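You operate a simulated robot arm through the tools that you are given. There is no shell and no other tool. Be economical: measure what you need, move in short steps, check, and stop when the job is done.

Carry out the task below with a simulated robot arm. There is one attempt and no reset: what you move stays moved.

TASK
Put things in order on the grey cover of the bed. At the end: the white bookend stands on top of the school statement; the pink phone stand stands where the orange wiper stood; the olive cloth stands on top of the white creased sheet; the orange wiper stands where the olive cloth stood; whatever was shut is shut again. Leave all else as you found it, and nothing knocked over.

The check looks at the end state, three seconds after you hand in, the way a careful person would. Anything else that was tipped, shoved, dropped, spilled or broken makes it a failure. A push-on lid holds only when it is set on centred and level and pressed home; a screw cap is set on level and turned clockwise until tight. Flat cloth is picked up by pressing the open fingertips on it (5 to 10 N) and closing them slowly along it; thin cloth reads only 2 to 8 mm in the jaws.

THE ROBOT
A 5-joint arm with a two-finger parallel gripper, fixed in place. Base frame: the origin is at the foot of the arm, x ahead of it, y to its left, z up; the work surface is at about z = 0. Units: mm, rad, N and s.
With the tool pointing down near the work surface it reaches from about 260 to 680 mm from the base axis. Its first joint turns from -1.152 to 1.152 rad. The tool tilts only in the upright plane through the base axis and itself; it spins freely about its own axis. Payload 2.9 kg.
The tool frame sits at the grasp point between the pads (the TCP): z along the fingers, y along the line on which they close. The tips reach 30 mm beyond it. The gripper opens to 110 mm. The fingers are 20 mm wide and 10 mm thick; the gripper's body (48 by 112 mm) begins 55 mm behind the TCP.
Orientation is that of the tool frame in the base frame, as a unit quaternion [x, y, z, w]. With the fingers straight down and closing along the base's y, the tool's x points along the base's -x, its y along +y and its z along -z.

THE INTERFACE
- The arm moves only by the tool step_arm. Its argument "increments" is one flat list of numbers, 7 for each row, row after row: the shift along the tool's x, y, z in mm, then the turn, a rotation vector about the tool's x, y, z in degrees, then the gripper command, from -1 (shut) to 1 (fully open), values between in proportion. In form: [dx, dy, dz, rx, ry, rz, jaw, dx, dy, dz, rx, ry, rz, jaw, ...]. A call has 1 to 20 rows; each row is the pose to reach, as a shift and turn from the pose commanded when the call began, along the tool's axes at that moment. Each row takes 0.2 s and may step no farther than 50 mm and 0.15 rad from the row before; otherwise, or with a gripper value out of range, the whole call is refused. A pose out of reach is approached as far as the arm can. The call stops where the force on the tool passes 40 N (or 10 N more than at its start, if that is more) or the arm is blocked; 0.2 s more then pass. The fingers move at their own pace (about 108 mm/s each) and stop on an object; they squeeze with about 24 N. The grip force told is the motor's: it shows also when the fingers shut on nothing. Time passes only in rows, and 0.2 s behind the last, so rows that repeat a pose let the fingers close. It gives the time, the measured TCP pose, the force on the tool (base axes), the opening and the grip force at its end, in the units of the frame above (readings bear some noise).
- Cameras (640 x 400 px; columns grow to the right, rows downward): "scene" is fixed at [31.1, -462.3, 581.3]; the picture's right is [0.74, -0.67, 0.00], its down [-0.51, -0.57, -0.64] and it looks along [0.43, 0.48, -0.77] (base axes); focal length 251 px, centre (320, 200). "wrist" rides on the gripper at [72, 17, -103] in the tool frame; the picture's right is [-0.23, 0.97, 0.00], its down [-0.76, -0.18, -0.62] and it looks along [-0.61, -0.14, 0.78] (tool axes); focal length 222 px, centre (320, 200). There is no depth. A picture from a camera that has moved, and an enlarged one, comes with that camera's place and axes in the base frame and with its lens.
- camera(camera): a new picture of that camera. The clock stands still meanwhile.
- zoom(camera, box): a new picture of the part [left, top, right, bottom] of that camera's present view, enlarged. The clock stands still meanwhile.
- hand_in(): hands the job in; it is judged then, once.

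Work in short steps. Places have to be worked out from the pictures, the camera data and where the tool is seen: move nearer, look again, correct. Check each grasp and each placing, and mend what went wrong. You have 120 turns and 64 pictures in all, those below and enlarged ones among them. Open the gripper and draw the arm clear of the work before you hand the job in, unless the task says otherwise; then end with one line.

The tools are called after "Request:" as a command line: name --argument value ..., lists and objects as JSON in quotes. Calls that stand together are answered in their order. step_arm: Moves the arm, as the interface text tells. Its arguments: {"type":"object","properties":{"increments":{"type":"array","items":{"type":"number"}}},"required":["increments"]} The other tools are called the same way: camera (camera) takes a picture; zoom (camera, box) takes an enlarged picture of a part of a camera's view; hand_in () hands the job in.

At the start:

```text
clock: 0.0
tcp_pos: [389.5, 127.7, 267.3]
ee_rot: [0.0, 1.0, 0.0, 0.0]
contact_force: [-1.1, 0.8, 0.3]
gripper_width: 109.8
grasp_force: 0.0
```

scene: 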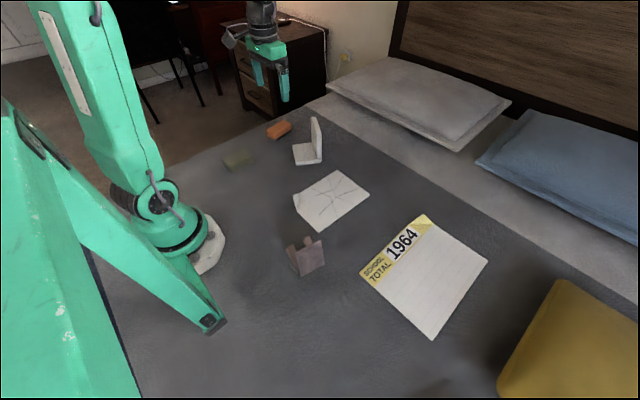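
wrist: 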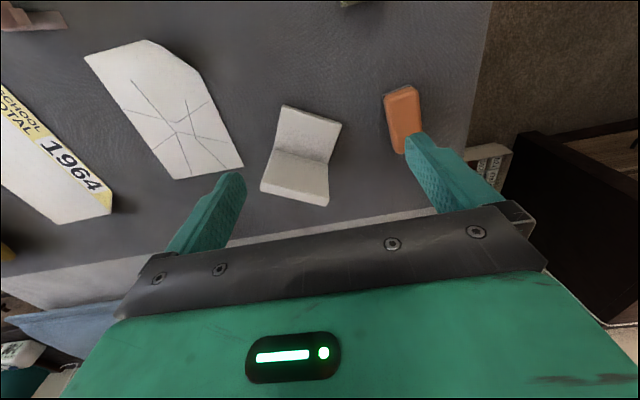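

I start with enlarged views of the objects to pin their pixels.

Request:
zoom --camera "scene" --box '[200, 90, 400, 215]'

Request:
zoom --camera "scene" --box '[260, 170, 500, 320]'

```text
3.20 times, centred on (300, 152) of scene
camera zoom: at [31.1, -462.3, 581.3], right [0.74, -0.67, 0.0], down [-0.51, -0.57, -0.64], along [0.43, 0.48, -0.77], focal length 804 px, centre (384, 352)
```

zoom: 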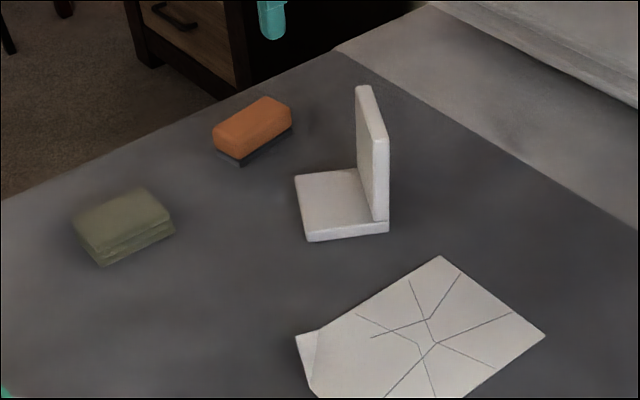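

```text
2.67 times, centred on (380, 245) of scene
camera zoom: at [31.1, -462.3, 581.3], right [0.74, -0.67, 0.0], down [-0.51, -0.57, -0.64], along [0.43, 0.48, -0.77], focal length 670 px, centre (160, 80)
```

zoom: 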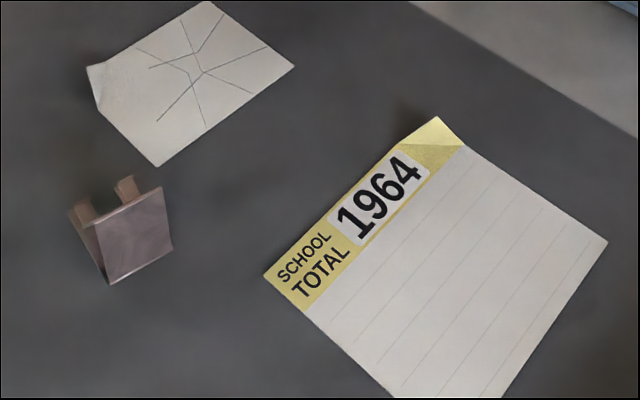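

Estimates from the scene picture: cloth centre about (264,207), wiper (453,238), bookend base around (435,85). I go above the cloth for a look from the wrist.

Request:
step_arm --increments '[25, 16, 18, 0, 0, 0, 1, 50, 32, 36, 0, 0, 0, 1, 75, 48, 54, 0, 0, 0, 1, 100, 64, 72, 0, 0, 0, 1, 125, 79, 90, 0, 0, 0, 1, 125, 79, 90, 0, 0, 0, 1]'

Request:
camera --camera "wrist"

```text
clock: 1.4
tcp_pos: [263.3, 205.7, 177.0]
ee_rot: [0.0, 1.0, 0.0, -0.001]
contact_force: [-0.9, -0.3, -0.6]
gripper_width: 109.8
grasp_force: 0.0
```

```text
59 pictures are left
camera wrist: at [191.8, 221.9, 279.3], right [0.23, 0.97, 0.0], down [0.76, -0.18, 0.62], along [0.61, -0.14, -0.78], focal length 222 px, centre (320, 200)
```

wrist: 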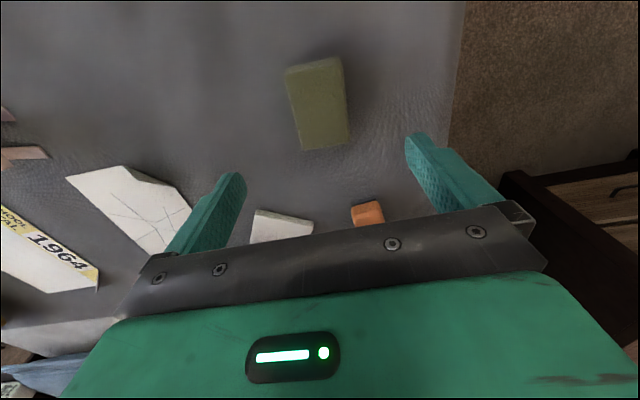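

The wrist view agrees: the cloth is about 85 x 56 mm at (264.5, 206), turned about -4°, some 25 mm thick. I go down straddling it across y and read the force.

Request:
step_arm --increments '[-1, 0, 40, 0, 0, 4, 1, -1, 0, 80, 0, 0, 4, 1, -1, 0, 115, 0, 0, 4, 1, -1, 0, 130, 0, 0, 4, 1, -1, 0, 141, 0, 0, 4, 1, -1, 0, 141, 0, 0, 4, 1]'

Request:
camera --camera "wrist"

```text
clock: 2.8
tcp_pos: [263.7, 207.9, 34.4]
ee_rot: [0.035, 0.999, 0.0, 0.001]
contact_force: [1.0, -1.2, 0.1]
gripper_width: 109.8
grasp_force: 0.0
```

```text
58 pictures are left
camera wrist: at [195.1, 229.4, 136.1], right [0.29, 0.96, 0.0], down [0.75, -0.23, 0.62], along [0.6, -0.18, -0.78], focal length 222 px, centre (320, 200)
```

wrist: 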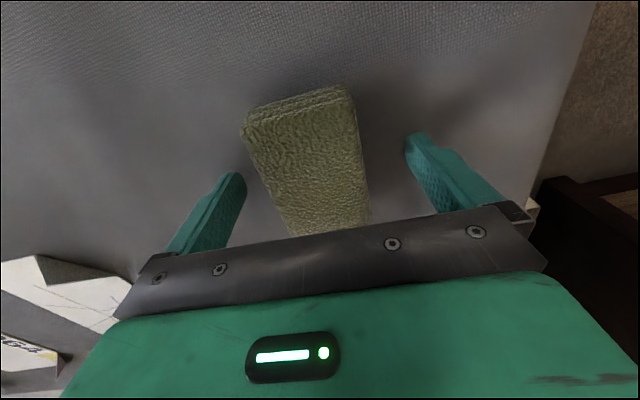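

The cloth is centred between the fingers. I close slowly and check the grip.

Request:
step_arm --increments '[0, 0, 0, 0, 0, 0, 0.6, 0, 0, 0, 0, 0, 0, 0.3, 0, 0, 0, 0, 0, 0, 0, 0, 0, 0, 0, 0, 0, -0.3, 0, 0, 0, 0, 0, 0, -0.3, 0, 0, 0, 0, 0, 0, -0.3]'

```text
clock: 4.2
tcp_pos: [265.5, 206.5, 34.0]
ee_rot: [0.035, 0.999, 0.0, 0.0]
contact_force: [0.1, -0.6, 1.2]
gripper_width: 59.2
grasp_force: 23.7
```

Held at 59 mm. I lift gently to check it hangs on.

Request:
step_arm --increments '[0, 0, -10, 0, 0, 0, -0.3, 0, 0, -30, 0, 0, 0, -0.3, 0, 0, -60, 0, 0, 0, -0.3, 0, 0, -90, 0, 0, 0, -0.3, 0, 0, -120, 0, 0, 0, -0.3, 0, 0, -120, 0, 0, 0, -0.3]'

Request:
camera --camera "wrist"

```text
clock: 5.6
tcp_pos: [264.9, 206.5, 154.2]
ee_rot: [0.035, 0.999, 0.0, -0.001]
contact_force: [0.0, 0.7, 0.3]
gripper_width: 59.0
grasp_force: 24.0
```

```text
57 pictures are left
camera wrist: at [195.3, 228.1, 256.9], right [0.29, 0.96, 0.0], down [0.75, -0.23, 0.62], along [0.6, -0.18, -0.78], focal length 222 px, centre (320, 200)
```

wrist: 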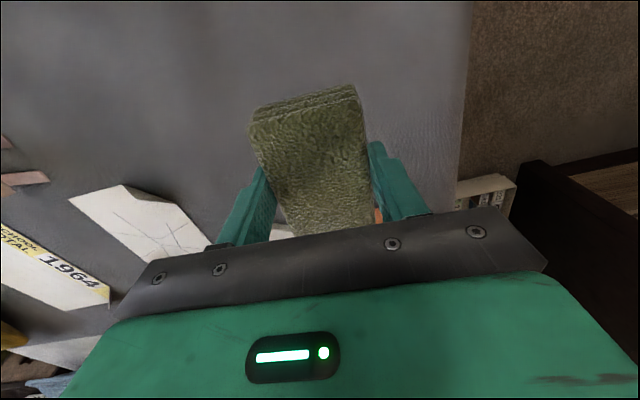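

It holds well. I carry it at this height to above the creased sheet, centre about (381,-112).

Request:
step_arm --increments '[-14, -31, 0, 0, 0, 0, -0.3, -28, -62, 0, 0, 0, 0, -0.3, -42, -93, 0, 0, 0, 0, -0.3, -55, -124, 0, 0, 0, 0, -0.3, -69, -155, 0, 0, 0, 0, -0.3, -83, -186, 0, 0, 0, 0, -0.3, -97, -217, 0, 0, 0, 0, -0.3, -110, -248, 0, 0, 0, 0, -0.3, -124, -279, 0, 0, 0, 0, -0.3, -138, -309, 0, 0, 0, 0, -0.3, -138, -309, 0, 0, 0, 0, -0.3]'

Request:
camera --camera "wrist"

Request:
camera --camera "scene"

```text
clock: 8.0
tcp_pos: [379.7, -112.4, 156.7]
ee_rot: [0.035, 0.999, 0.0, 0.0]
contact_force: [0.1, 0.4, -0.6]
gripper_width: 59.0
grasp_force: 24.4
```

```text
56 pictures are left
camera wrist: at [311.5, -91.4, 259.0], right [0.29, 0.96, 0.0], down [0.75, -0.23, 0.62], along [0.6, -0.18, -0.78], focal length 222 px, centre (320, 200)
```

wrist: 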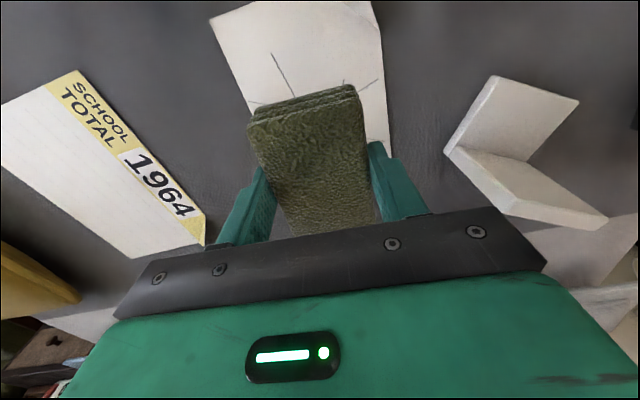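

```text
55 pictures are left
```

scene: 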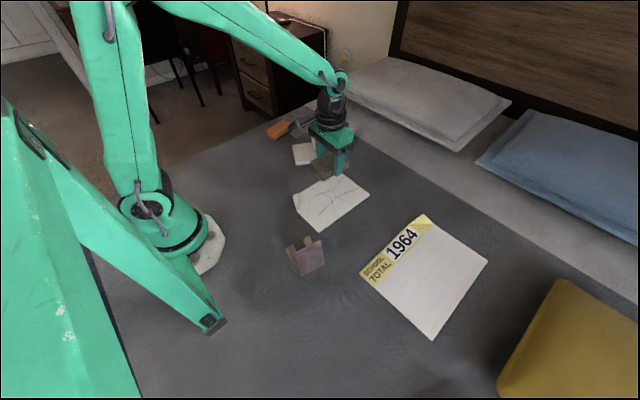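

The sheet is where I placed it (near-left corner about (279,-186)). Lowering the cloth onto its middle.

Request:
step_arm --increments '[0, 0, 40, 0, 0, 0, -0.3, 0, 0, 80, 0, 0, 0, -0.3, 0, 0, 105, 0, 0, 0, -0.3, 0, 0, 113, 0, 0, 0, -0.3, 0, 0, 118, 0, 0, 0, -0.3, 0, 0, 120, 0, 0, 0, -0.3, 0, 0, 120, 0, 0, 0, -0.3]'

```text
clock: 9.6
tcp_pos: [382.5, -110.0, 36.9]
ee_rot: [0.035, 0.999, 0.0, 0.001]
contact_force: [-0.3, 1.4, 11.4]
gripper_width: 58.9
grasp_force: 24.3
```

11 N upward: it is resting on the sheet. I release gradually and rise.

Request:
step_arm --increments '[0, 0, -1, 0, 0, 0, 0.2, 0, 0, -1, 0, 0, 0, 0.4, 0, 0, -1, 0, 0, 0, 0.7, 0, 0, -1, 0, 0, 0, 0.7, 0, 0, -25, 0, 0, 0, 0.7, 0, 0, -65, 0, 0, 0, 0.7, 0, 0, -105, 0, 0, 0, 0.8, 0, 0, -150, 0, 0, 0, 1, 0, 0, -150, 0, 0, 0, 1]'

Request:
camera --camera "wrist"

```text
clock: 11.6
tcp_pos: [381.1, -110.4, 186.3]
ee_rot: [0.034, 0.999, 0.0, 0.0]
contact_force: [-0.9, -0.2, 0.4]
gripper_width: 110.1
grasp_force: 0.1
```

```text
54 pictures are left
camera wrist: at [311.3, -88.7, 290.0], right [0.29, 0.96, 0.0], down [0.75, -0.23, 0.62], along [0.6, -0.18, -0.78], focal length 222 px, centre (320, 200)
```

wrist: 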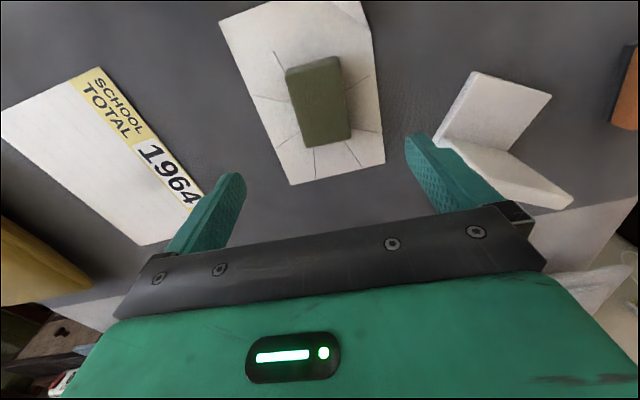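

The cloth lies neatly on the sheet. Next: over to the wiper for a close look.

Request:
step_arm --increments '[-6, 44, -3, 0, 0, 0, 1, -12, 88, -6, 0, 0, 0, 1, -17, 131, -9, 0, 0, 0, 1, -23, 175, -12, 0, 0, 0, 1, -29, 219, -14, 0, 0, 0, 1, -34, 263, -14, 0, 0, 0, 1, -40, 306, -14, 0, 0, 0, 1, -46, 350, -14, 0, 0, 0, 1, -46, 350, -14, 0, 0, 0, 1]'

Request:
camera --camera "wrist"

```text
clock: 13.6
tcp_pos: [454.3, 231.7, 206.6]
ee_rot: [0.035, 0.999, -0.001, 0.0]
contact_force: [0.3, 0.2, -0.3]
gripper_width: 110.1
grasp_force: 0.0
```

```text
53 pictures are left
camera wrist: at [384.0, 253.3, 308.8], right [0.3, 0.96, 0.0], down [0.75, -0.23, 0.62], along [0.6, -0.18, -0.78], focal length 222 px, centre (320, 200)
```

wrist: 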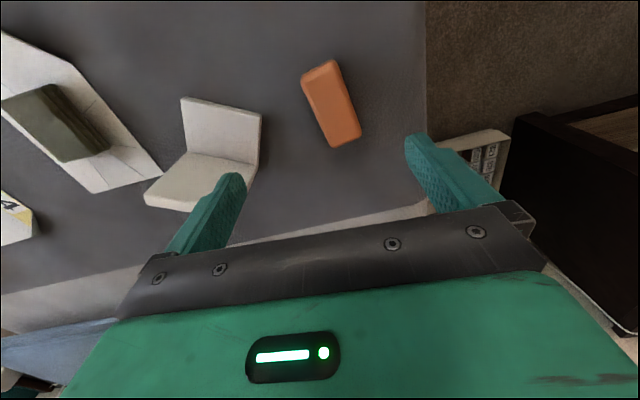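

I enlarge the wiper to get its corners.

Request:
zoom --camera "wrist" --box '[270, 40, 398, 165]'

Request:
zoom --camera "wrist" --box '[130, 80, 280, 230]'

```text
3.20 times, centred on (334, 102) of wrist
camera zoom: at [384.0, 253.3, 308.8], right [0.3, 0.96, 0.0], down [0.75, -0.23, 0.62], along [0.6, -0.18, -0.78], focal length 711 px, centre (275, 512)
```

zoom: 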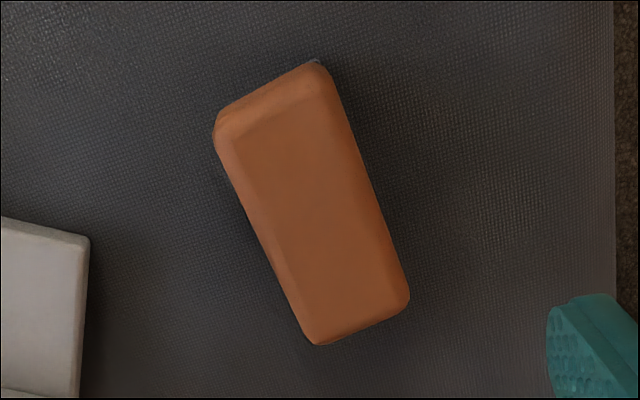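

```text
2.67 times, centred on (205, 155) of wrist
camera zoom: at [384.0, 253.3, 308.8], right [0.3, 0.96, 0.0], down [0.75, -0.23, 0.62], along [0.6, -0.18, -0.78], focal length 592 px, centre (627, 320)
```

zoom: 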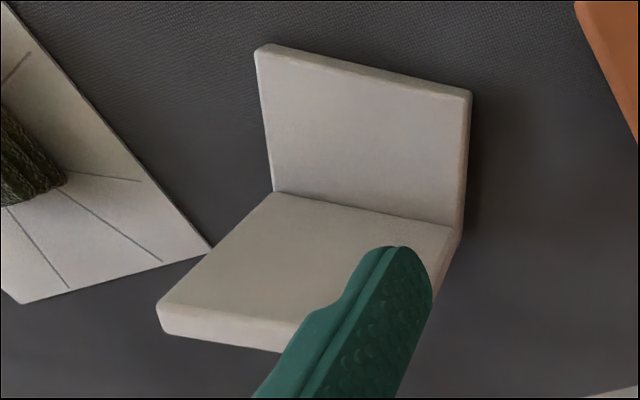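

Wiper centre about (466,246), long axis at about +9°, about 95 x 42 mm. I turn to it and lower part way, then look again.

Request:
step_arm --increments '[-4, 5, 35, 0, 0, -4, 1, -8, 10, 70, 0, 0, -9, 1, -11, 15, 105, 0, 0, -13, 1, -11, 15, 105, 0, 0, -13, 1]'

Request:
camera --camera "wrist"

```text
clock: 14.6
tcp_pos: [463.6, 250.5, 96.3]
ee_rot: [-0.08, 0.997, 0.0, 0.0]
contact_force: [0.6, 0.3, -0.3]
gripper_width: 110.0
grasp_force: 0.0
```

```text
50 pictures are left
camera wrist: at [391.5, 255.3, 198.3], right [0.07, 1.0, 0.0], down [0.78, -0.06, 0.62], along [0.62, -0.04, -0.78], focal length 222 px, centre (320, 200)
```

wrist: 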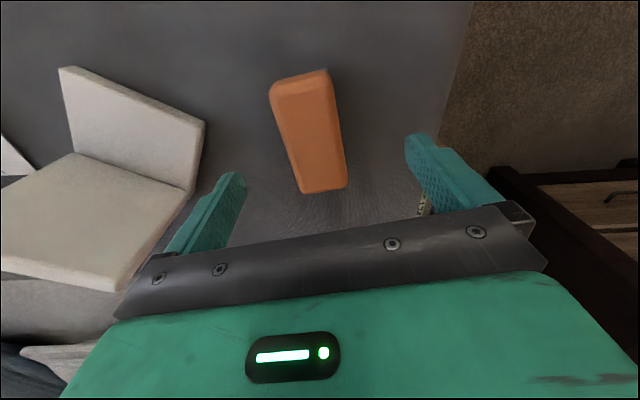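

Wiper centre refined to (468,246), yaw 8°. I lower to straddle it and close.

Request:
step_arm --increments '[-4, -5, 25, 0, 0, 1, 1, -4, -5, 45, 0, 0, 1, 1, -4, -5, 55, 0, 0, 1, 1, -4, -5, 61, 0, 0, 1, 1, -4, -5, 61, 0, 0, 1, 0.4, -4, -5, 61, 0, 0, 1, 0, -4, -5, 61, 0, 0, 1, -0.3, -4, -5, 61, 0, 0, 1, -0.5, -4, -5, 61, 0, 0, 1, -0.5, -4, -5, 61, 0, 0, 1, -0.5]'

Request:
camera --camera "wrist"

```text
clock: 16.8
tcp_pos: [468.8, 244.9, 34.1]
ee_rot: [-0.069, 0.998, 0.0, 0.0]
contact_force: [0.5, 1.0, 0.5]
gripper_width: 45.5
grasp_force: 23.3
```

```text
49 pictures are left
camera wrist: at [397.0, 251.2, 136.0], right [0.09, 1.0, 0.0], down [0.78, -0.07, 0.62], along [0.62, -0.06, -0.78], focal length 222 px, centre (320, 200)
```

wrist: 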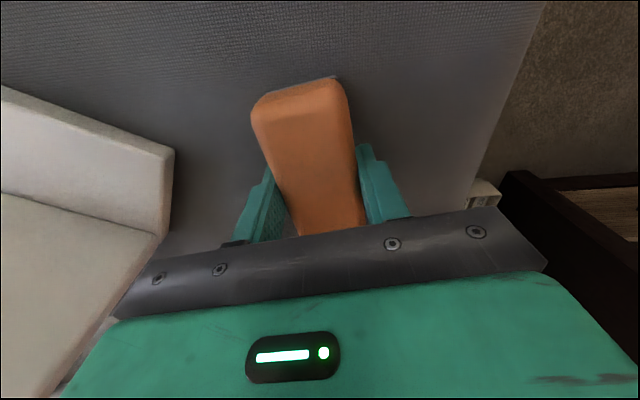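

Gripped at 45.5 mm. Lift and carry to the cloth's old place (264.5,206.5), stopping above.

Request:
step_arm --increments '[0, 0, -10, 0, 0, 0, -0.5, 0, 0, -35, 0, 0, 0, -0.5, 0, 0, -70, 0, 0, 0, -0.5, 40, -2, -80, 0, 0, 0, -0.5, 80, -4, -80, 0, 0, 0, -0.5, 120, -6, -80, 0, 0, 0, -0.5, 160, -8, -80, 0, 0, 0, -0.5, 190, -9, -80, 0, 0, 0, -0.5, 207, -10, -80, 0, 0, 0, -0.5, 207, -10, -80, 0, 0, 0, -0.5]'

Request:
camera --camera "wrist"

```text
clock: 19.0
tcp_pos: [265.9, 207.9, 115.1]
ee_rot: [-0.069, 0.998, 0.001, 0.0]
contact_force: [0.0, 0.1, -0.6]
gripper_width: 45.1
grasp_force: 23.5
```

```text
48 pictures are left
camera wrist: at [192.8, 214.6, 216.9], right [0.09, 1.0, 0.0], down [0.78, -0.07, 0.62], along [0.62, -0.06, -0.78], focal length 222 px, centre (320, 200)
```

wrist: 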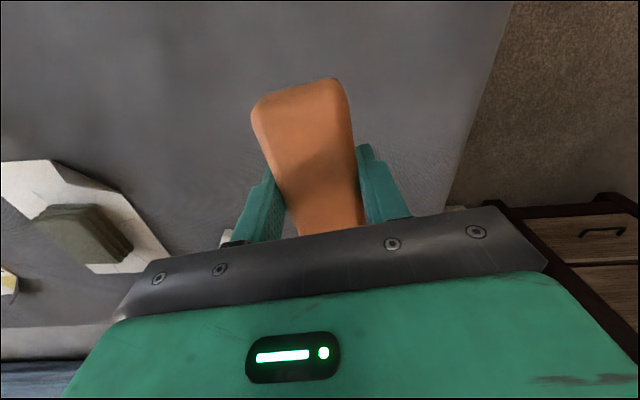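

Held well. Lowering to just about contact height.

Request:
step_arm --increments '[0, 1, 35, 0, 0, 0, -0.5, 0, 0, 60, 0, 0, 0, -0.5, 0, 0, 74, 0, 0, 0, -0.5, 0, 0, 79, 0, 0, 0, -0.5, 0, 0, 80.5, 0, 0, 0, -0.5, 0, 0, 80.5, 0, 0, 0, -0.5]'

```text
clock: 20.4
tcp_pos: [265.3, 206.4, 34.2]
ee_rot: [-0.069, 0.998, 0.0, 0.0]
contact_force: [-0.5, 0.2, 0.5]
gripper_width: 45.4
grasp_force: 23.6
```

No clear contact yet; I lower a little further.

Request:
step_arm --increments '[0, 0, 0.8, 0, 0, 0, -0.5, 0, 0, 1.5, 0, 0, 0, -0.5, 0, 0, 1.5, 0, 0, 0, -0.5]'

```text
clock: 21.2
tcp_pos: [265.7, 206.5, 33.3]
ee_rot: [-0.07, 0.998, 0.0, 0.001]
contact_force: [-0.1, -8.6, 19.4]
gripper_width: 45.7
grasp_force: 23.4
```

Contact now. Release, backing off a touch, then rise.

Request:
step_arm --increments '[0, 0, -1.2, 0, 0, 0, -0.5, 0, 0, -1.2, 0, 0, 0, 0.1, 0, 0, -1.2, 0, 0, 0, 0.5, 0, 0, -1.2, 0, 0, 0, 0.5, 0, 0, -25, 0, 0, 0, 0.5, 0, 0, -65, 0, 0, 0, 0.6, 0, 0, -105, 0, 0, 0, 1, 0, 0, -150, 0, 0, 0, 1, 0, 0, -150, 0, 0, 0, 1]'

Request:
camera --camera "wrist"

```text
clock: 23.2
tcp_pos: [267.6, 208.5, 184.6]
ee_rot: [-0.07, 0.998, 0.0, 0.0]
contact_force: [0.0, -0.1, 0.4]
gripper_width: 109.8
grasp_force: 0.1
```

```text
47 pictures are left
camera wrist: at [194.2, 214.8, 287.3], right [0.09, 1.0, 0.0], down [0.78, -0.07, 0.62], along [0.62, -0.06, -0.78], focal length 222 px, centre (320, 200)
```

wrist: 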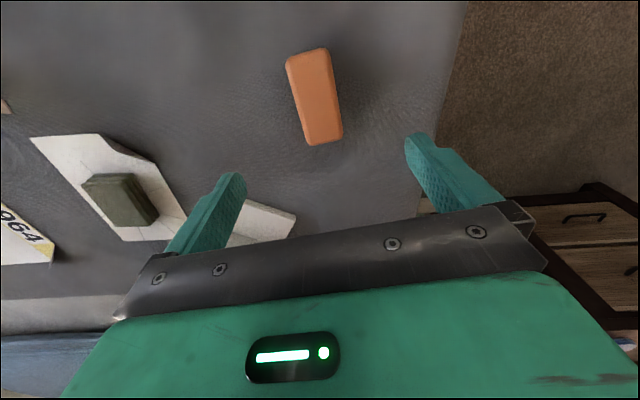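

The wiper stands in the cloth's old place. Next the bookend: upright panel middle at about (499,62), normal (0.85,-0.53), top near z 117. I go above it turned to yaw 58°.

Request:
step_arm --increments '[-26, -22, -5, 0, 0, -6.25, 1, -52, -44, -10, 0, 0, -12.5, 1, -78, -66, -15, 0, 0, -18.75, 1, -104, -88, -20, 0, 0, -25, 1, -130, -110, -25, 0, 0, -31.25, 1, -156, -132, -30, 0, 0, -37.5, 1, -182, -154, -36, 0, 0, -43.75, 1, -207, -176, -36, 0, 0, -50, 1, -207, -176, -36, 0, 0, -50, 1]'

Request:
camera --camera "wrist"

Request:
zoom --camera "scene" --box '[200, 50, 400, 175]'

```text
clock: 25.2
tcp_pos: [495.9, 61.0, 219.6]
ee_rot: [-0.485, 0.874, -0.001, -0.001]
contact_force: [-0.7, 0.1, -0.3]
gripper_width: 109.9
grasp_force: 0.1
```

```text
46 pictures are left
camera wrist: at [445.0, 7.9, 321.5], right [-0.71, 0.71, 0.0], down [0.55, 0.55, 0.62], along [0.44, 0.44, -0.78], focal length 222 px, centre (320, 200)
```

wrist: 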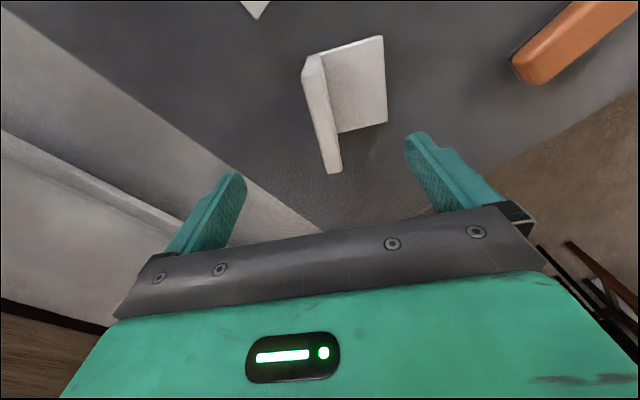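

```text
3.20 times, centred on (300, 112) of scene
camera zoom: at [31.1, -462.3, 581.3], right [0.74, -0.67, 0.0], down [-0.51, -0.57, -0.64], along [0.43, 0.48, -0.77], focal length 804 px, centre (384, 480)
```

zoom: 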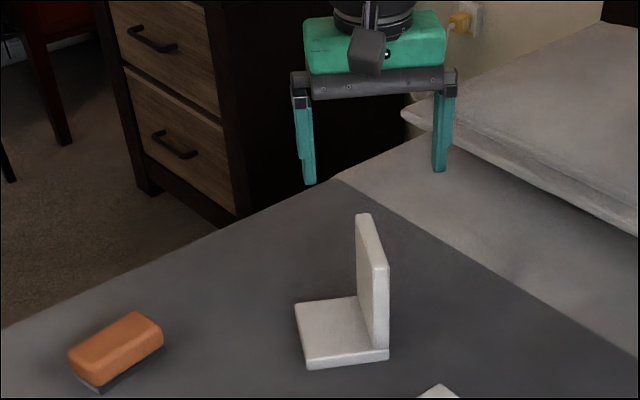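

Zooming on the upright's top edge for exact alignment.

Request:
zoom --camera "wrist" --box '[260, 20, 420, 190]'

```text
2.35 times, centred on (340, 105) of wrist
camera zoom: at [445.0, 7.9, 321.5], right [-0.71, 0.71, 0.0], down [0.55, 0.55, 0.62], along [0.44, 0.44, -0.78], focal length 523 px, centre (273, 424)
```

zoom: 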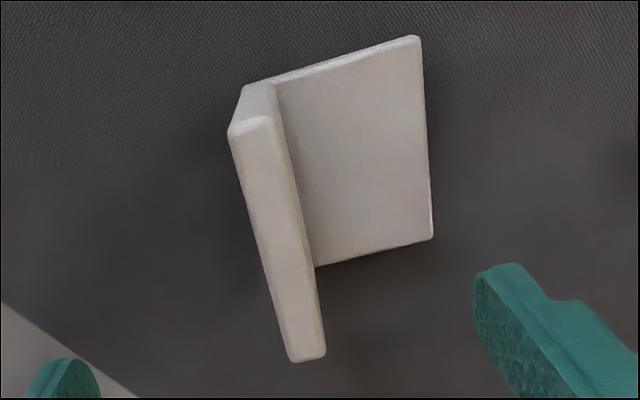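

The panel's middle is (498,66), axis 58.9°; the tool is aligned within 2 mm. Descend over the panel and close.

Request:
step_arm --increments '[-5, 1, 35, 0, 0, -1, 1, -5, 1, 70, 0, 0, -1, 1, -5, 1, 100, 0, 0, -1, 1, -5, 1, 120, 0, 0, -1, 1, -5, 1, 132, 0, 0, -1, 1, -5, 1, 132, 0, 0, -1, 0.4, -5, 1, 132, 0, 0, -1, 0, -5, 1, 132, 0, 0, -1, -0.4]'

Request:
camera --camera "wrist"

```text
clock: 27.0
tcp_pos: [498.6, 64.8, 84.3]
ee_rot: [-0.492, 0.871, 0.0, 0.001]
contact_force: [0.2, 1.0, 0.8]
gripper_width: 33.0
grasp_force: 0.0
```

```text
43 pictures are left
camera wrist: at [447.2, 10.1, 185.9], right [-0.72, 0.7, 0.0], down [0.54, 0.56, 0.62], along [0.43, 0.45, -0.78], focal length 222 px, centre (320, 200)
```

wrist: 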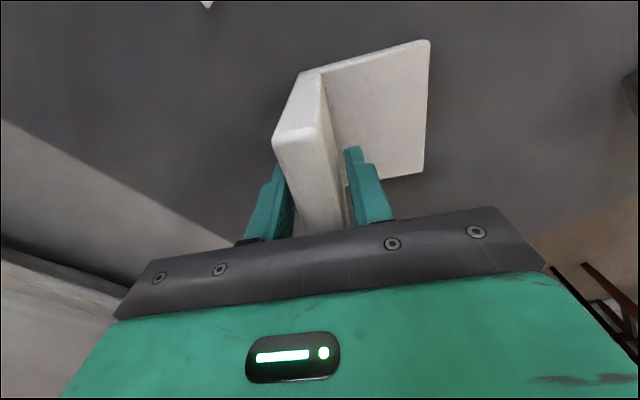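

The panel sits between the fingers. I shift 1 mm toward it and close fully.

Request:
step_arm --increments '[0, -1, 0, 0, 0, 0, -0.45, 0, -1, 0, 0, 0, 0, -0.55, 0, -1, 0, 0, 0, 0, -0.65, 0, -1, 0, 0, 0, 0, -0.75, 0, -1, 0, 0, 0, 0, -0.9, 0, -1, 0, 0, 0, 0, -1, 0, -1, 0, 0, 0, 0, -1]'

```text
clock: 28.6
tcp_pos: [499.3, 64.3, 84.6]
ee_rot: [-0.493, 0.87, 0.0, 0.0]
contact_force: [-0.1, 0.5, -0.5]
gripper_width: 17.9
grasp_force: 24.2
```

Gripped at 18 mm. Lift and look.

Request:
step_arm --increments '[0, 0, -4, 0, 0, 0, -1, 0, 0, -12, 0, 0, 0, -1, 0, 0, -30, 0, 0, 0, -1, 0, 0, -55, 0, 0, 0, -1, 0, 0, -80, 0, 0, 0, -1, 0, 0, -80, 0, 0, 0, -1]'

Request:
zoom --camera "scene" --box '[200, 50, 400, 175]'

```text
clock: 30.0
tcp_pos: [497.8, 62.3, 165.9]
ee_rot: [-0.492, 0.871, 0.0, 0.0]
contact_force: [0.3, 0.1, -4.8]
gripper_width: 17.8
grasp_force: 23.7
```

```text
3.20 times, centred on (300, 112) of scene
camera zoom: at [31.1, -462.3, 581.3], right [0.74, -0.67, 0.0], down [-0.51, -0.57, -0.64], along [0.43, 0.48, -0.77], focal length 804 px, centre (384, 480)
```

zoom: 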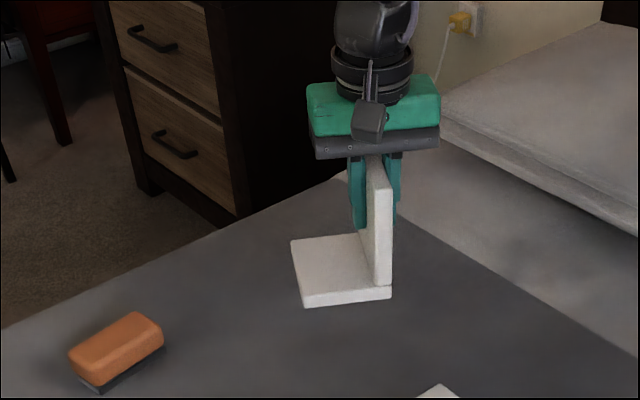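

Held level. I carry it towards above the statement, TCP to (433,-441), keeping its orientation.

Request:
step_arm --increments '[33, -15, 0, 0, 0, 0, -1, 66, -29, 0, 0, 0, 0, -1, 99, -44, 0, 0, 0, 0, -1, 133, -58, 0, 0, 0, 0, -1, 166, -73, 0, 0, 0, 0, -1, 199, -88, 0, 0, 0, 0, -1, 232, -102, 0, 0, 0, 0, -1, 265, -117, 0, 0, 0, 0, -1, 298, -131, 0, 0, 0, 0, -1, 332, -146, 0, 0, 0, 0, -1, 365, -161, 0, 0, 0, 0, -1, 398, -175, 0, 0, 0, 0, -1, 431, -190, 0, 0, 0, 0, -1, 464, -204, 0, 0, 0, 0, -1, 464, -204, 0, 0, 0, 0, -1, 464, -204, 0, 0, 0, 0, -1]'

Request:
camera --camera "scene"

Request:
camera --camera "wrist"

```text
clock: 33.4
tcp_pos: [430.8, -435.9, 168.0]
ee_rot: [-0.492, 0.87, 0.0, -0.001]
contact_force: [-0.4, -0.4, -3.8]
gripper_width: 18.2
grasp_force: 24.2
```

```text
41 pictures are left
```

scene: 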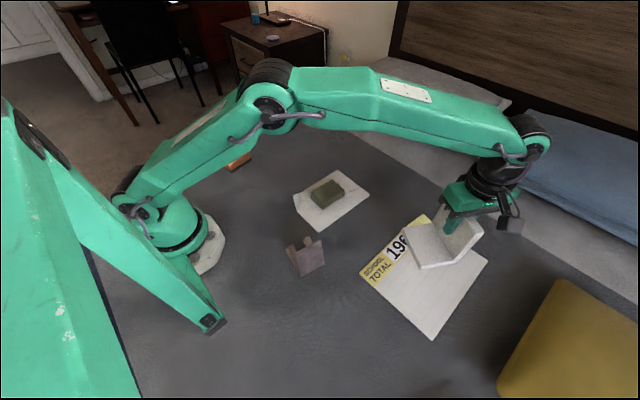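

```text
40 pictures are left
camera wrist: at [381.3, -489.6, 269.6], right [-0.72, 0.7, 0.0], down [0.54, 0.56, 0.62], along [0.43, 0.45, -0.78], focal length 222 px, centre (320, 200)
```

wrist: 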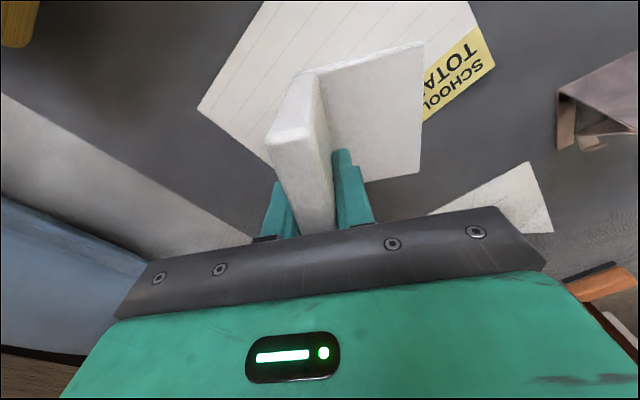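

Statement corners as seen agree with my estimate (centre (407,-432)). I shift slightly to the middle and lower.

Request:
step_arm --increments '[3, -6, 20, 0, 0, 0, -1, 7, -12, 45, 0, 0, 0, -1, 7, -12, 65, 0, 0, 0, -1, 7, -12, 74, 0, 0, 0, -1, 7, -12, 78, 0, 0, 0, -1, 7, -12, 80, 0, 0, 0, -1, 7, -12, 80, 0, 0, 0, -1]'

```text
clock: 35.0
tcp_pos: [439.7, -449.1, 86.4]
ee_rot: [-0.493, 0.87, -0.001, 0.0]
contact_force: [0.2, 2.8, 6.2]
gripper_width: 18.2
grasp_force: 24.1
```

Contact begins (force went from -4 to +6 N). A look before release.

Request:
zoom --camera "scene" --box '[350, 160, 550, 345]'

```text
2.16 times, centred on (450, 252) of scene
camera zoom: at [31.1, -462.2, 581.3], right [0.74, -0.67, 0.0], down [-0.51, -0.57, -0.64], along [0.43, 0.48, -0.77], focal length 543 px, centre (39, 86)
```

zoom: 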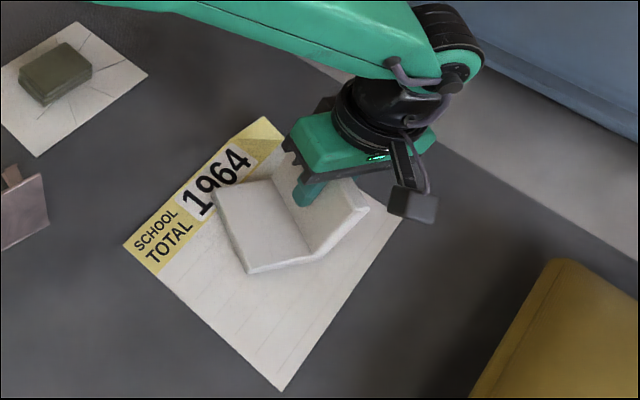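

It lies well within the statement. I settle half a millimetre more and release, opening only moderately.

Request:
step_arm --increments '[0, 0, 0.6, 0, 0, 0, -1, 0, 0, 0.6, 0, 0, 0, -0.6, 0, 0, 0.3, 0, 0, 0, -0.3, 0, 0, 0, 0, 0, 0, 0, 0, 0, -20, 0, 0, 0, 0, 0, 0, -50, 0, 0, 0, 0, 0, 0, -90, 0, 0, 0, 0.2, 0, 0, -125, 0, 0, 0, 0.5, 0, 0, -125, 0, 0, 0, 1]'

Request:
camera --camera "wrist"

Request:
zoom --camera "scene" --box '[260, 160, 520, 345]'

```text
clock: 37.0
tcp_pos: [440.9, -447.0, 211.6]
ee_rot: [-0.493, 0.87, 0.0, 0.0]
contact_force: [0.0, 0.3, 0.1]
gripper_width: 110.1
grasp_force: 0.0
```

```text
38 pictures are left
camera wrist: at [390.6, -501.4, 313.6], right [-0.72, 0.7, 0.0], down [0.55, 0.56, 0.62], along [0.43, 0.45, -0.78], focal length 222 px, centre (320, 200)
```

wrist: 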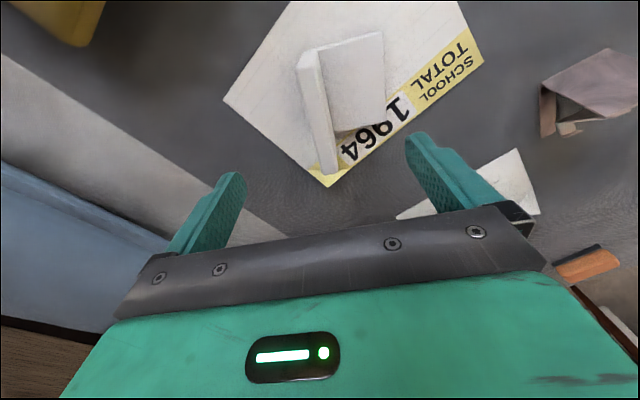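

```text
2.16 times, centred on (390, 252) of scene
camera zoom: at [31.1, -462.3, 581.3], right [0.74, -0.67, 0.0], down [-0.51, -0.57, -0.64], along [0.43, 0.48, -0.77], focal length 543 px, centre (169, 86)
```

zoom: 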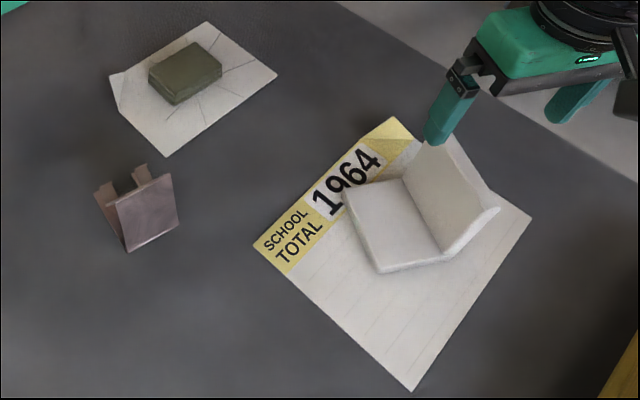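

The bookend stands on the statement and nothing else moved. Now over the phone stand near (197,-240), turning to yaw 79°.

Request:
step_arm --increments '[-6, 39, -5, 0, 0, -2.5, 1, -13, 79, -10, 0, 0, -5, 1, -19, 118, -10, 0, 0, -7.5, 1, -26, 158, -10, 0, 0, -10, 1, -32, 197, -10, 0, 0, -12.5, 1, -39, 237, -10, 0, 0, -15, 1, -45, 276, -10, 0, 0, -17.5, 1, -52, 316, -10, 0, 0, -20, 1, -52, 316, -10, 0, 0, -20, 1]'

Request:
camera --camera "wrist"

Request:
zoom --camera "scene" --box '[260, 215, 350, 290]'

```text
clock: 39.0
tcp_pos: [195.1, -241.6, 220.0]
ee_rot: [-0.636, 0.771, 0.0, 0.0]
contact_force: [-0.3, 0.4, -0.2]
gripper_width: 110.1
grasp_force: 0.0
```

```text
36 pictures are left
camera wrist: at [165.9, -310.3, 322.6], right [-0.91, 0.41, 0.0], down [0.32, 0.71, 0.62], along [0.25, 0.57, -0.78], focal length 222 px, centre (320, 200)
```

wrist: 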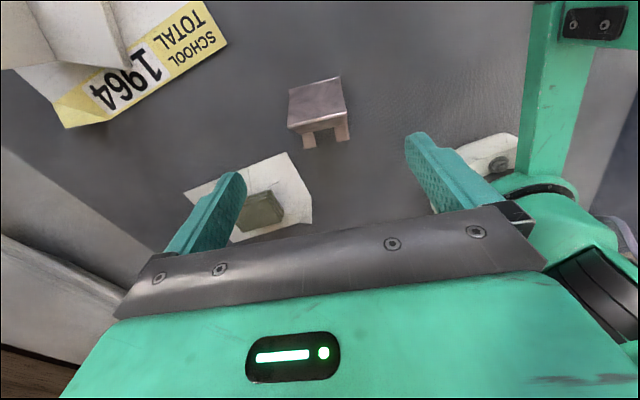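

```text
5.33 times, centred on (305, 252) of scene
camera zoom: at [31.1, -462.3, 581.3], right [0.74, -0.67, 0.0], down [-0.51, -0.57, -0.64], along [0.43, 0.48, -0.77], focal length 1340 px, centre (400, -80)
```

zoom: 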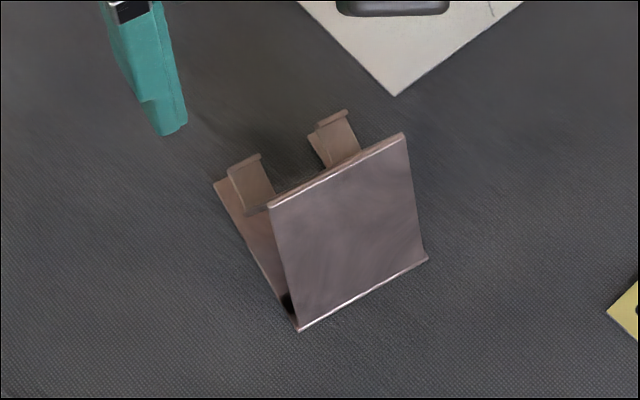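

Request:
zoom --camera "wrist" --box '[260, 60, 380, 160]'

```text
4.00 times, centred on (320, 110) of wrist
camera zoom: at [165.9, -310.3, 322.6], right [-0.91, 0.41, 0.0], down [0.32, 0.71, 0.62], along [0.25, 0.57, -0.78], focal length 888 px, centre (320, 560)
```

zoom: 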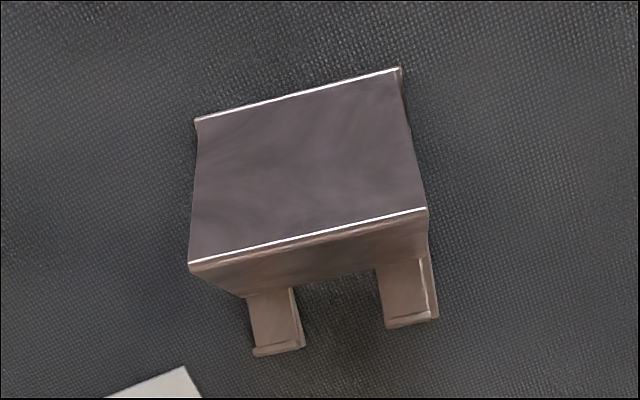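

The stand's exact shape (leaning plate with hooks) is unclear, so I move to its +x side to see the profile from there.

Request:
step_arm --increments '[-8, -21, 0, 0, 0, -8.2, 1, -16, -42, 0, 0, 0, -16.4, 1, -24, -63, 0, 0, 0, -24.6, 1, -33, -85, 0, 0, 0, -32.8, 1, -33, -85, 15, 0, 0, -41, 1, -33, -85, 30, 0, 0, -49.2, 1, -33, -85, 45, 0, 0, -57.4, 1, -33, -85, 60, 0, 0, -65.6, 1, -33, -85, 70, 0, 0, -73.8, 1, -33, -85, 80, 0, 0, -82, 1, -33, -85, 90, 0, 0, -90, 1, -33, -85, 90, 0, 0, -90, 1]'

Request:
camera --camera "wrist"

```text
clock: 41.6
tcp_pos: [341.3, -20.7, 128.9]
ee_rot: [0.995, -0.098, 0.0, 0.0]
contact_force: [0.1, 0.6, -0.3]
gripper_width: 110.0
grasp_force: 0.0
out of reach, approached as far as the arm can: row 7, 8, 9, 10, 11, 12
```

```text
33 pictures are left
camera wrist: at [410.2, -52.6, 230.3], right [-0.41, -0.91, 0.0], down [-0.71, 0.32, 0.62], along [-0.57, 0.26, -0.78], focal length 222 px, centre (320, 200)
```

wrist: 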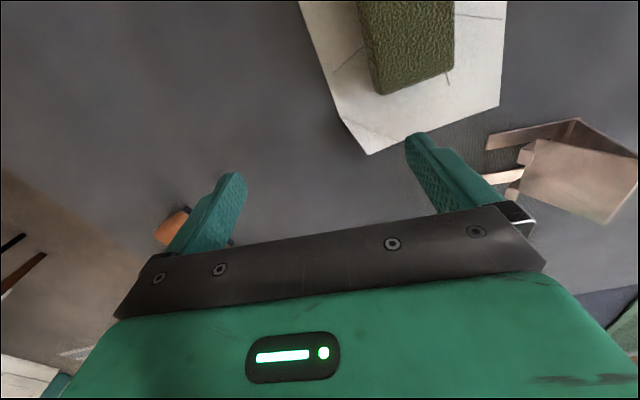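

The wrist could not turn that far at that spot, and the arm swung elsewhere at a safe height; nothing appears touched. This view does show the stand's profile, so I enlarge it and check the scene.

Request:
zoom --camera "wrist" --box '[470, 100, 640, 235]'

Request:
camera --camera "scene"

```text
2.96 times, centred on (555, 168) of wrist
camera zoom: at [410.2, -52.6, 230.3], right [-0.41, -0.91, 0.0], down [-0.71, 0.32, 0.62], along [-0.57, 0.26, -0.78], focal length 658 px, centre (-376, 296)
```

zoom: 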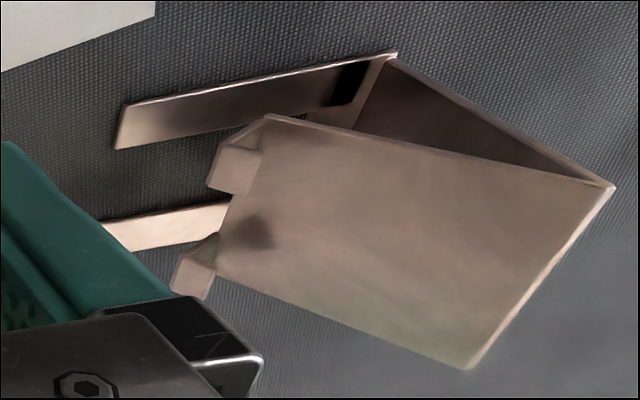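

```text
31 pictures are left
```

scene: 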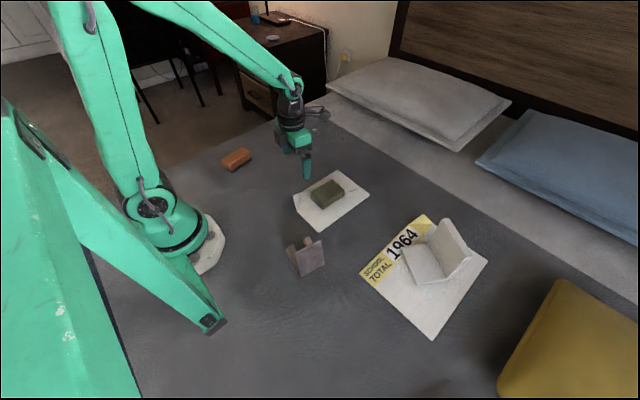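

Now the shape is clear: two floor legs, a back panel (base edge about (163,-249)-(231,-263)) rising to a top edge near z 87, then a slanted rest with hooks. I'll pinch it across its 66 mm width just under the apex. First a small upward step to see which pose the commands refer to.

Request:
step_arm --increments '[0, 0, -30, 0, 0, 0, 1, 0, 0, -60, 0, 0, 0, 1]'

```text
clock: 42.2
tcp_pos: [341.5, -21.3, 189.6]
ee_rot: [0.995, -0.097, 0.0, 0.0]
contact_force: [0.3, -0.5, 0.4]
gripper_width: 109.6
grasp_force: 0.1
```

Commands follow the actual pose. I return above the stand while turning back to yaw 79°.

Request:
step_arm --increments '[0, 0, -5, 0, 0, 8.2, 1, 0, 0, -10, 0, 0, 16.4, 1, -10.5, 26, -10, 0, 0, 24.6, 1, -21, 52, -10, 0, 0, 32.8, 1, -31.5, 78, -10, 0, 0, 41, 1, -42, 104, -10, 0, 0, 49.2, 1, -52.5, 130, -10, 0, 0, 57.4, 1, -63, 156, -10, 0, 0, 65.6, 1, -73.5, 182, -10, 0, 0, 73.8, 1, -84, 208, -10, 0, 0, 82, 1, -94.5, 234.6, -10, 0, 0, 90, 1, -94.5, 234.6, -10, 0, 0, 90, 1]'

Request:
camera --camera "wrist"

```text
clock: 44.8
tcp_pos: [204.5, -234.7, 201.4]
ee_rot: [-0.635, 0.772, 0.0, 0.0]
contact_force: [0.9, 0.3, 0.4]
gripper_width: 110.1
grasp_force: 0.1
```

```text
30 pictures are left
camera wrist: at [176.3, -302.4, 302.6], right [-0.91, 0.41, 0.0], down [0.32, 0.71, 0.62], along [0.26, 0.57, -0.78], focal length 222 px, centre (320, 200)
```

wrist: 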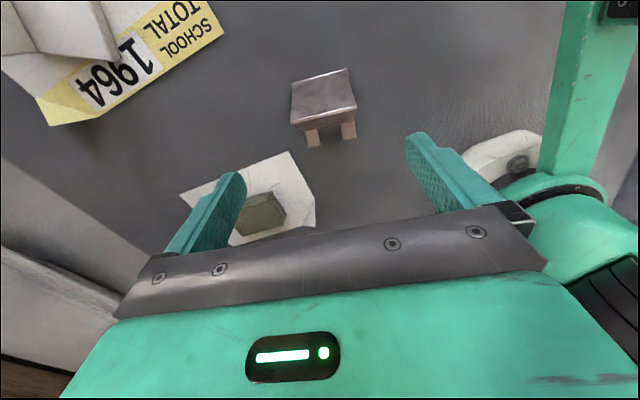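

Lower to z 140 (tips well above the stand) and measure again.

Request:
step_arm --increments '[0, 0, 30, 0, 0, 0, 1, 0, 0, 60, 0, 0, 0, 1, 0, 0, 60, 0, 0, 0, 1]'

Request:
zoom --camera "wrist" --box '[220, 20, 440, 170]'

```text
clock: 45.6
tcp_pos: [204.5, -234.9, 140.5]
ee_rot: [-0.636, 0.772, 0.0, 0.0]
contact_force: [-0.4, 0.6, 0.4]
gripper_width: 110.0
grasp_force: 0.0
```

```text
2.67 times, centred on (330, 95) of wrist
camera zoom: at [173.5, -302.8, 243.0], right [-0.91, 0.41, 0.0], down [0.32, 0.71, 0.62], along [0.25, 0.57, -0.78], focal length 592 px, centre (293, 480)
```

zoom: 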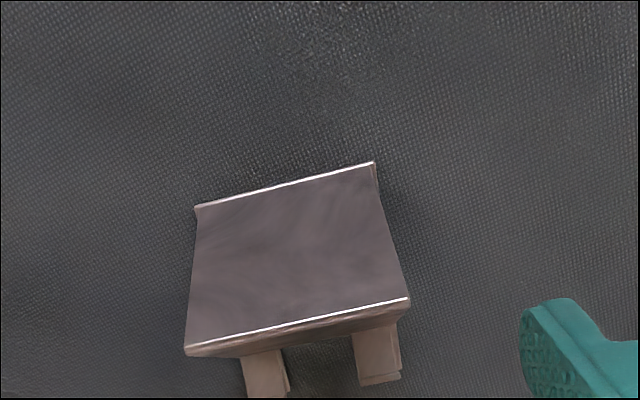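

Refined: top edge at z≈75 with middle (203,-234), width 69 mm. I descend straddling its sides to TCP z 55 and close slowly.

Request:
step_arm --increments '[-3, 1.6, 25, 0, 0, 0, 1, -3, 1.6, 50, 0, 0, 0, 1, -3, 1.6, 70, 0, 0, 0, 1, -3, 1.6, 85, 0, 0, 0, 1, -3, 1.6, 85, 0, 0, 0, 1]'

Request:
camera --camera "wrist"

```text
clock: 46.8
tcp_pos: [202.0, -230.9, 54.4]
ee_rot: [-0.636, 0.772, -0.001, 0.0]
contact_force: [0.7, 0.1, 0.1]
gripper_width: 110.0
grasp_force: 0.0
```

```text
28 pictures are left
camera wrist: at [173.3, -298.8, 156.6], right [-0.91, 0.41, 0.0], down [0.32, 0.71, 0.62], along [0.26, 0.57, -0.78], focal length 222 px, centre (320, 200)
```

wrist: 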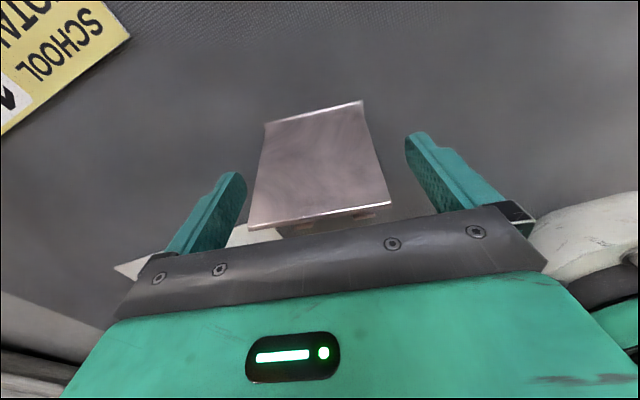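

Well straddled. Closing slowly.

Request:
step_arm --increments '[0, 0, 0, 0, 0, 0, 0.6, 0, 0, 0, 0, 0, 0, 0.45, 0, 0, 0, 0, 0, 0, 0.35, 0, 0, 0, 0, 0, 0, 0.25, 0, 0, 0, 0, 0, 0, 0.1, 0, 0, 0, 0, 0, 0, 0, 0, 0, 0, 0, 0, 0, 0]'

Request:
camera --camera "wrist"

```text
clock: 48.4
tcp_pos: [202.0, -230.2, 55.0]
ee_rot: [-0.636, 0.771, 0.0, 0.0]
contact_force: [-2.1, 0.7, 4.3]
gripper_width: 65.7
grasp_force: 24.0
```

```text
27 pictures are left
camera wrist: at [173.4, -298.9, 156.9], right [-0.91, 0.41, 0.0], down [0.32, 0.71, 0.62], along [0.25, 0.57, -0.78], focal length 222 px, centre (320, 200)
```

wrist: 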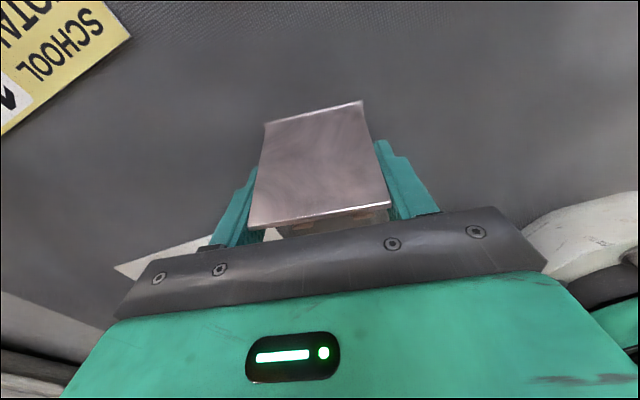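

Gripped at 65.7 mm, stand unmoved. A gentle lift and look.

Request:
step_arm --increments '[0, 0, -4, 0, 0, 0, 0, 0, 0, -12, 0, 0, 0, 0, 0, 0, -25, 0, 0, 0, 0, 0, 0, -45, 0, 0, 0, 0, 0, 0, -60, 0, 0, 0, 0, 0, 0, -60, 0, 0, 0, 0]'

Request:
camera --camera "wrist"

Request:
zoom --camera "scene" --box '[240, 180, 380, 290]'

```text
clock: 49.8
tcp_pos: [203.0, -229.5, 116.4]
ee_rot: [-0.636, 0.771, 0.0, 0.0]
contact_force: [0.2, 0.0, -2.4]
gripper_width: 65.7
grasp_force: 24.3
```

```text
26 pictures are left
camera wrist: at [172.9, -297.8, 218.6], right [-0.91, 0.41, 0.0], down [0.32, 0.71, 0.62], along [0.26, 0.57, -0.78], focal length 222 px, centre (320, 200)
```

wrist: 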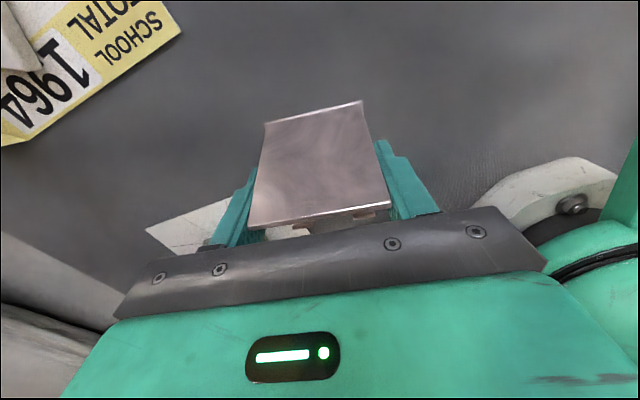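

```text
3.64 times, centred on (310, 235) of scene
camera zoom: at [31.1, -462.3, 581.3], right [0.74, -0.67, 0.0], down [-0.51, -0.57, -0.64], along [0.43, 0.48, -0.77], focal length 914 px, centre (356, 73)
```

zoom: 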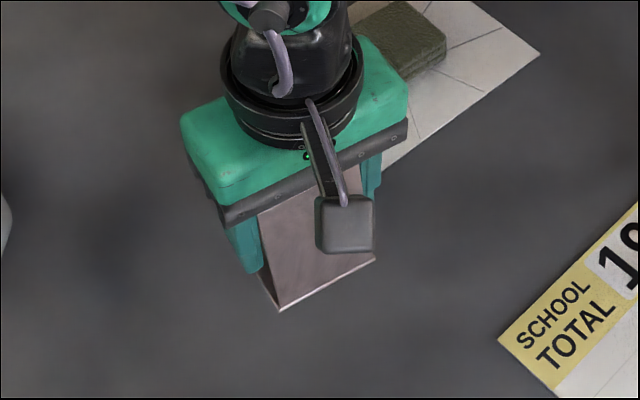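

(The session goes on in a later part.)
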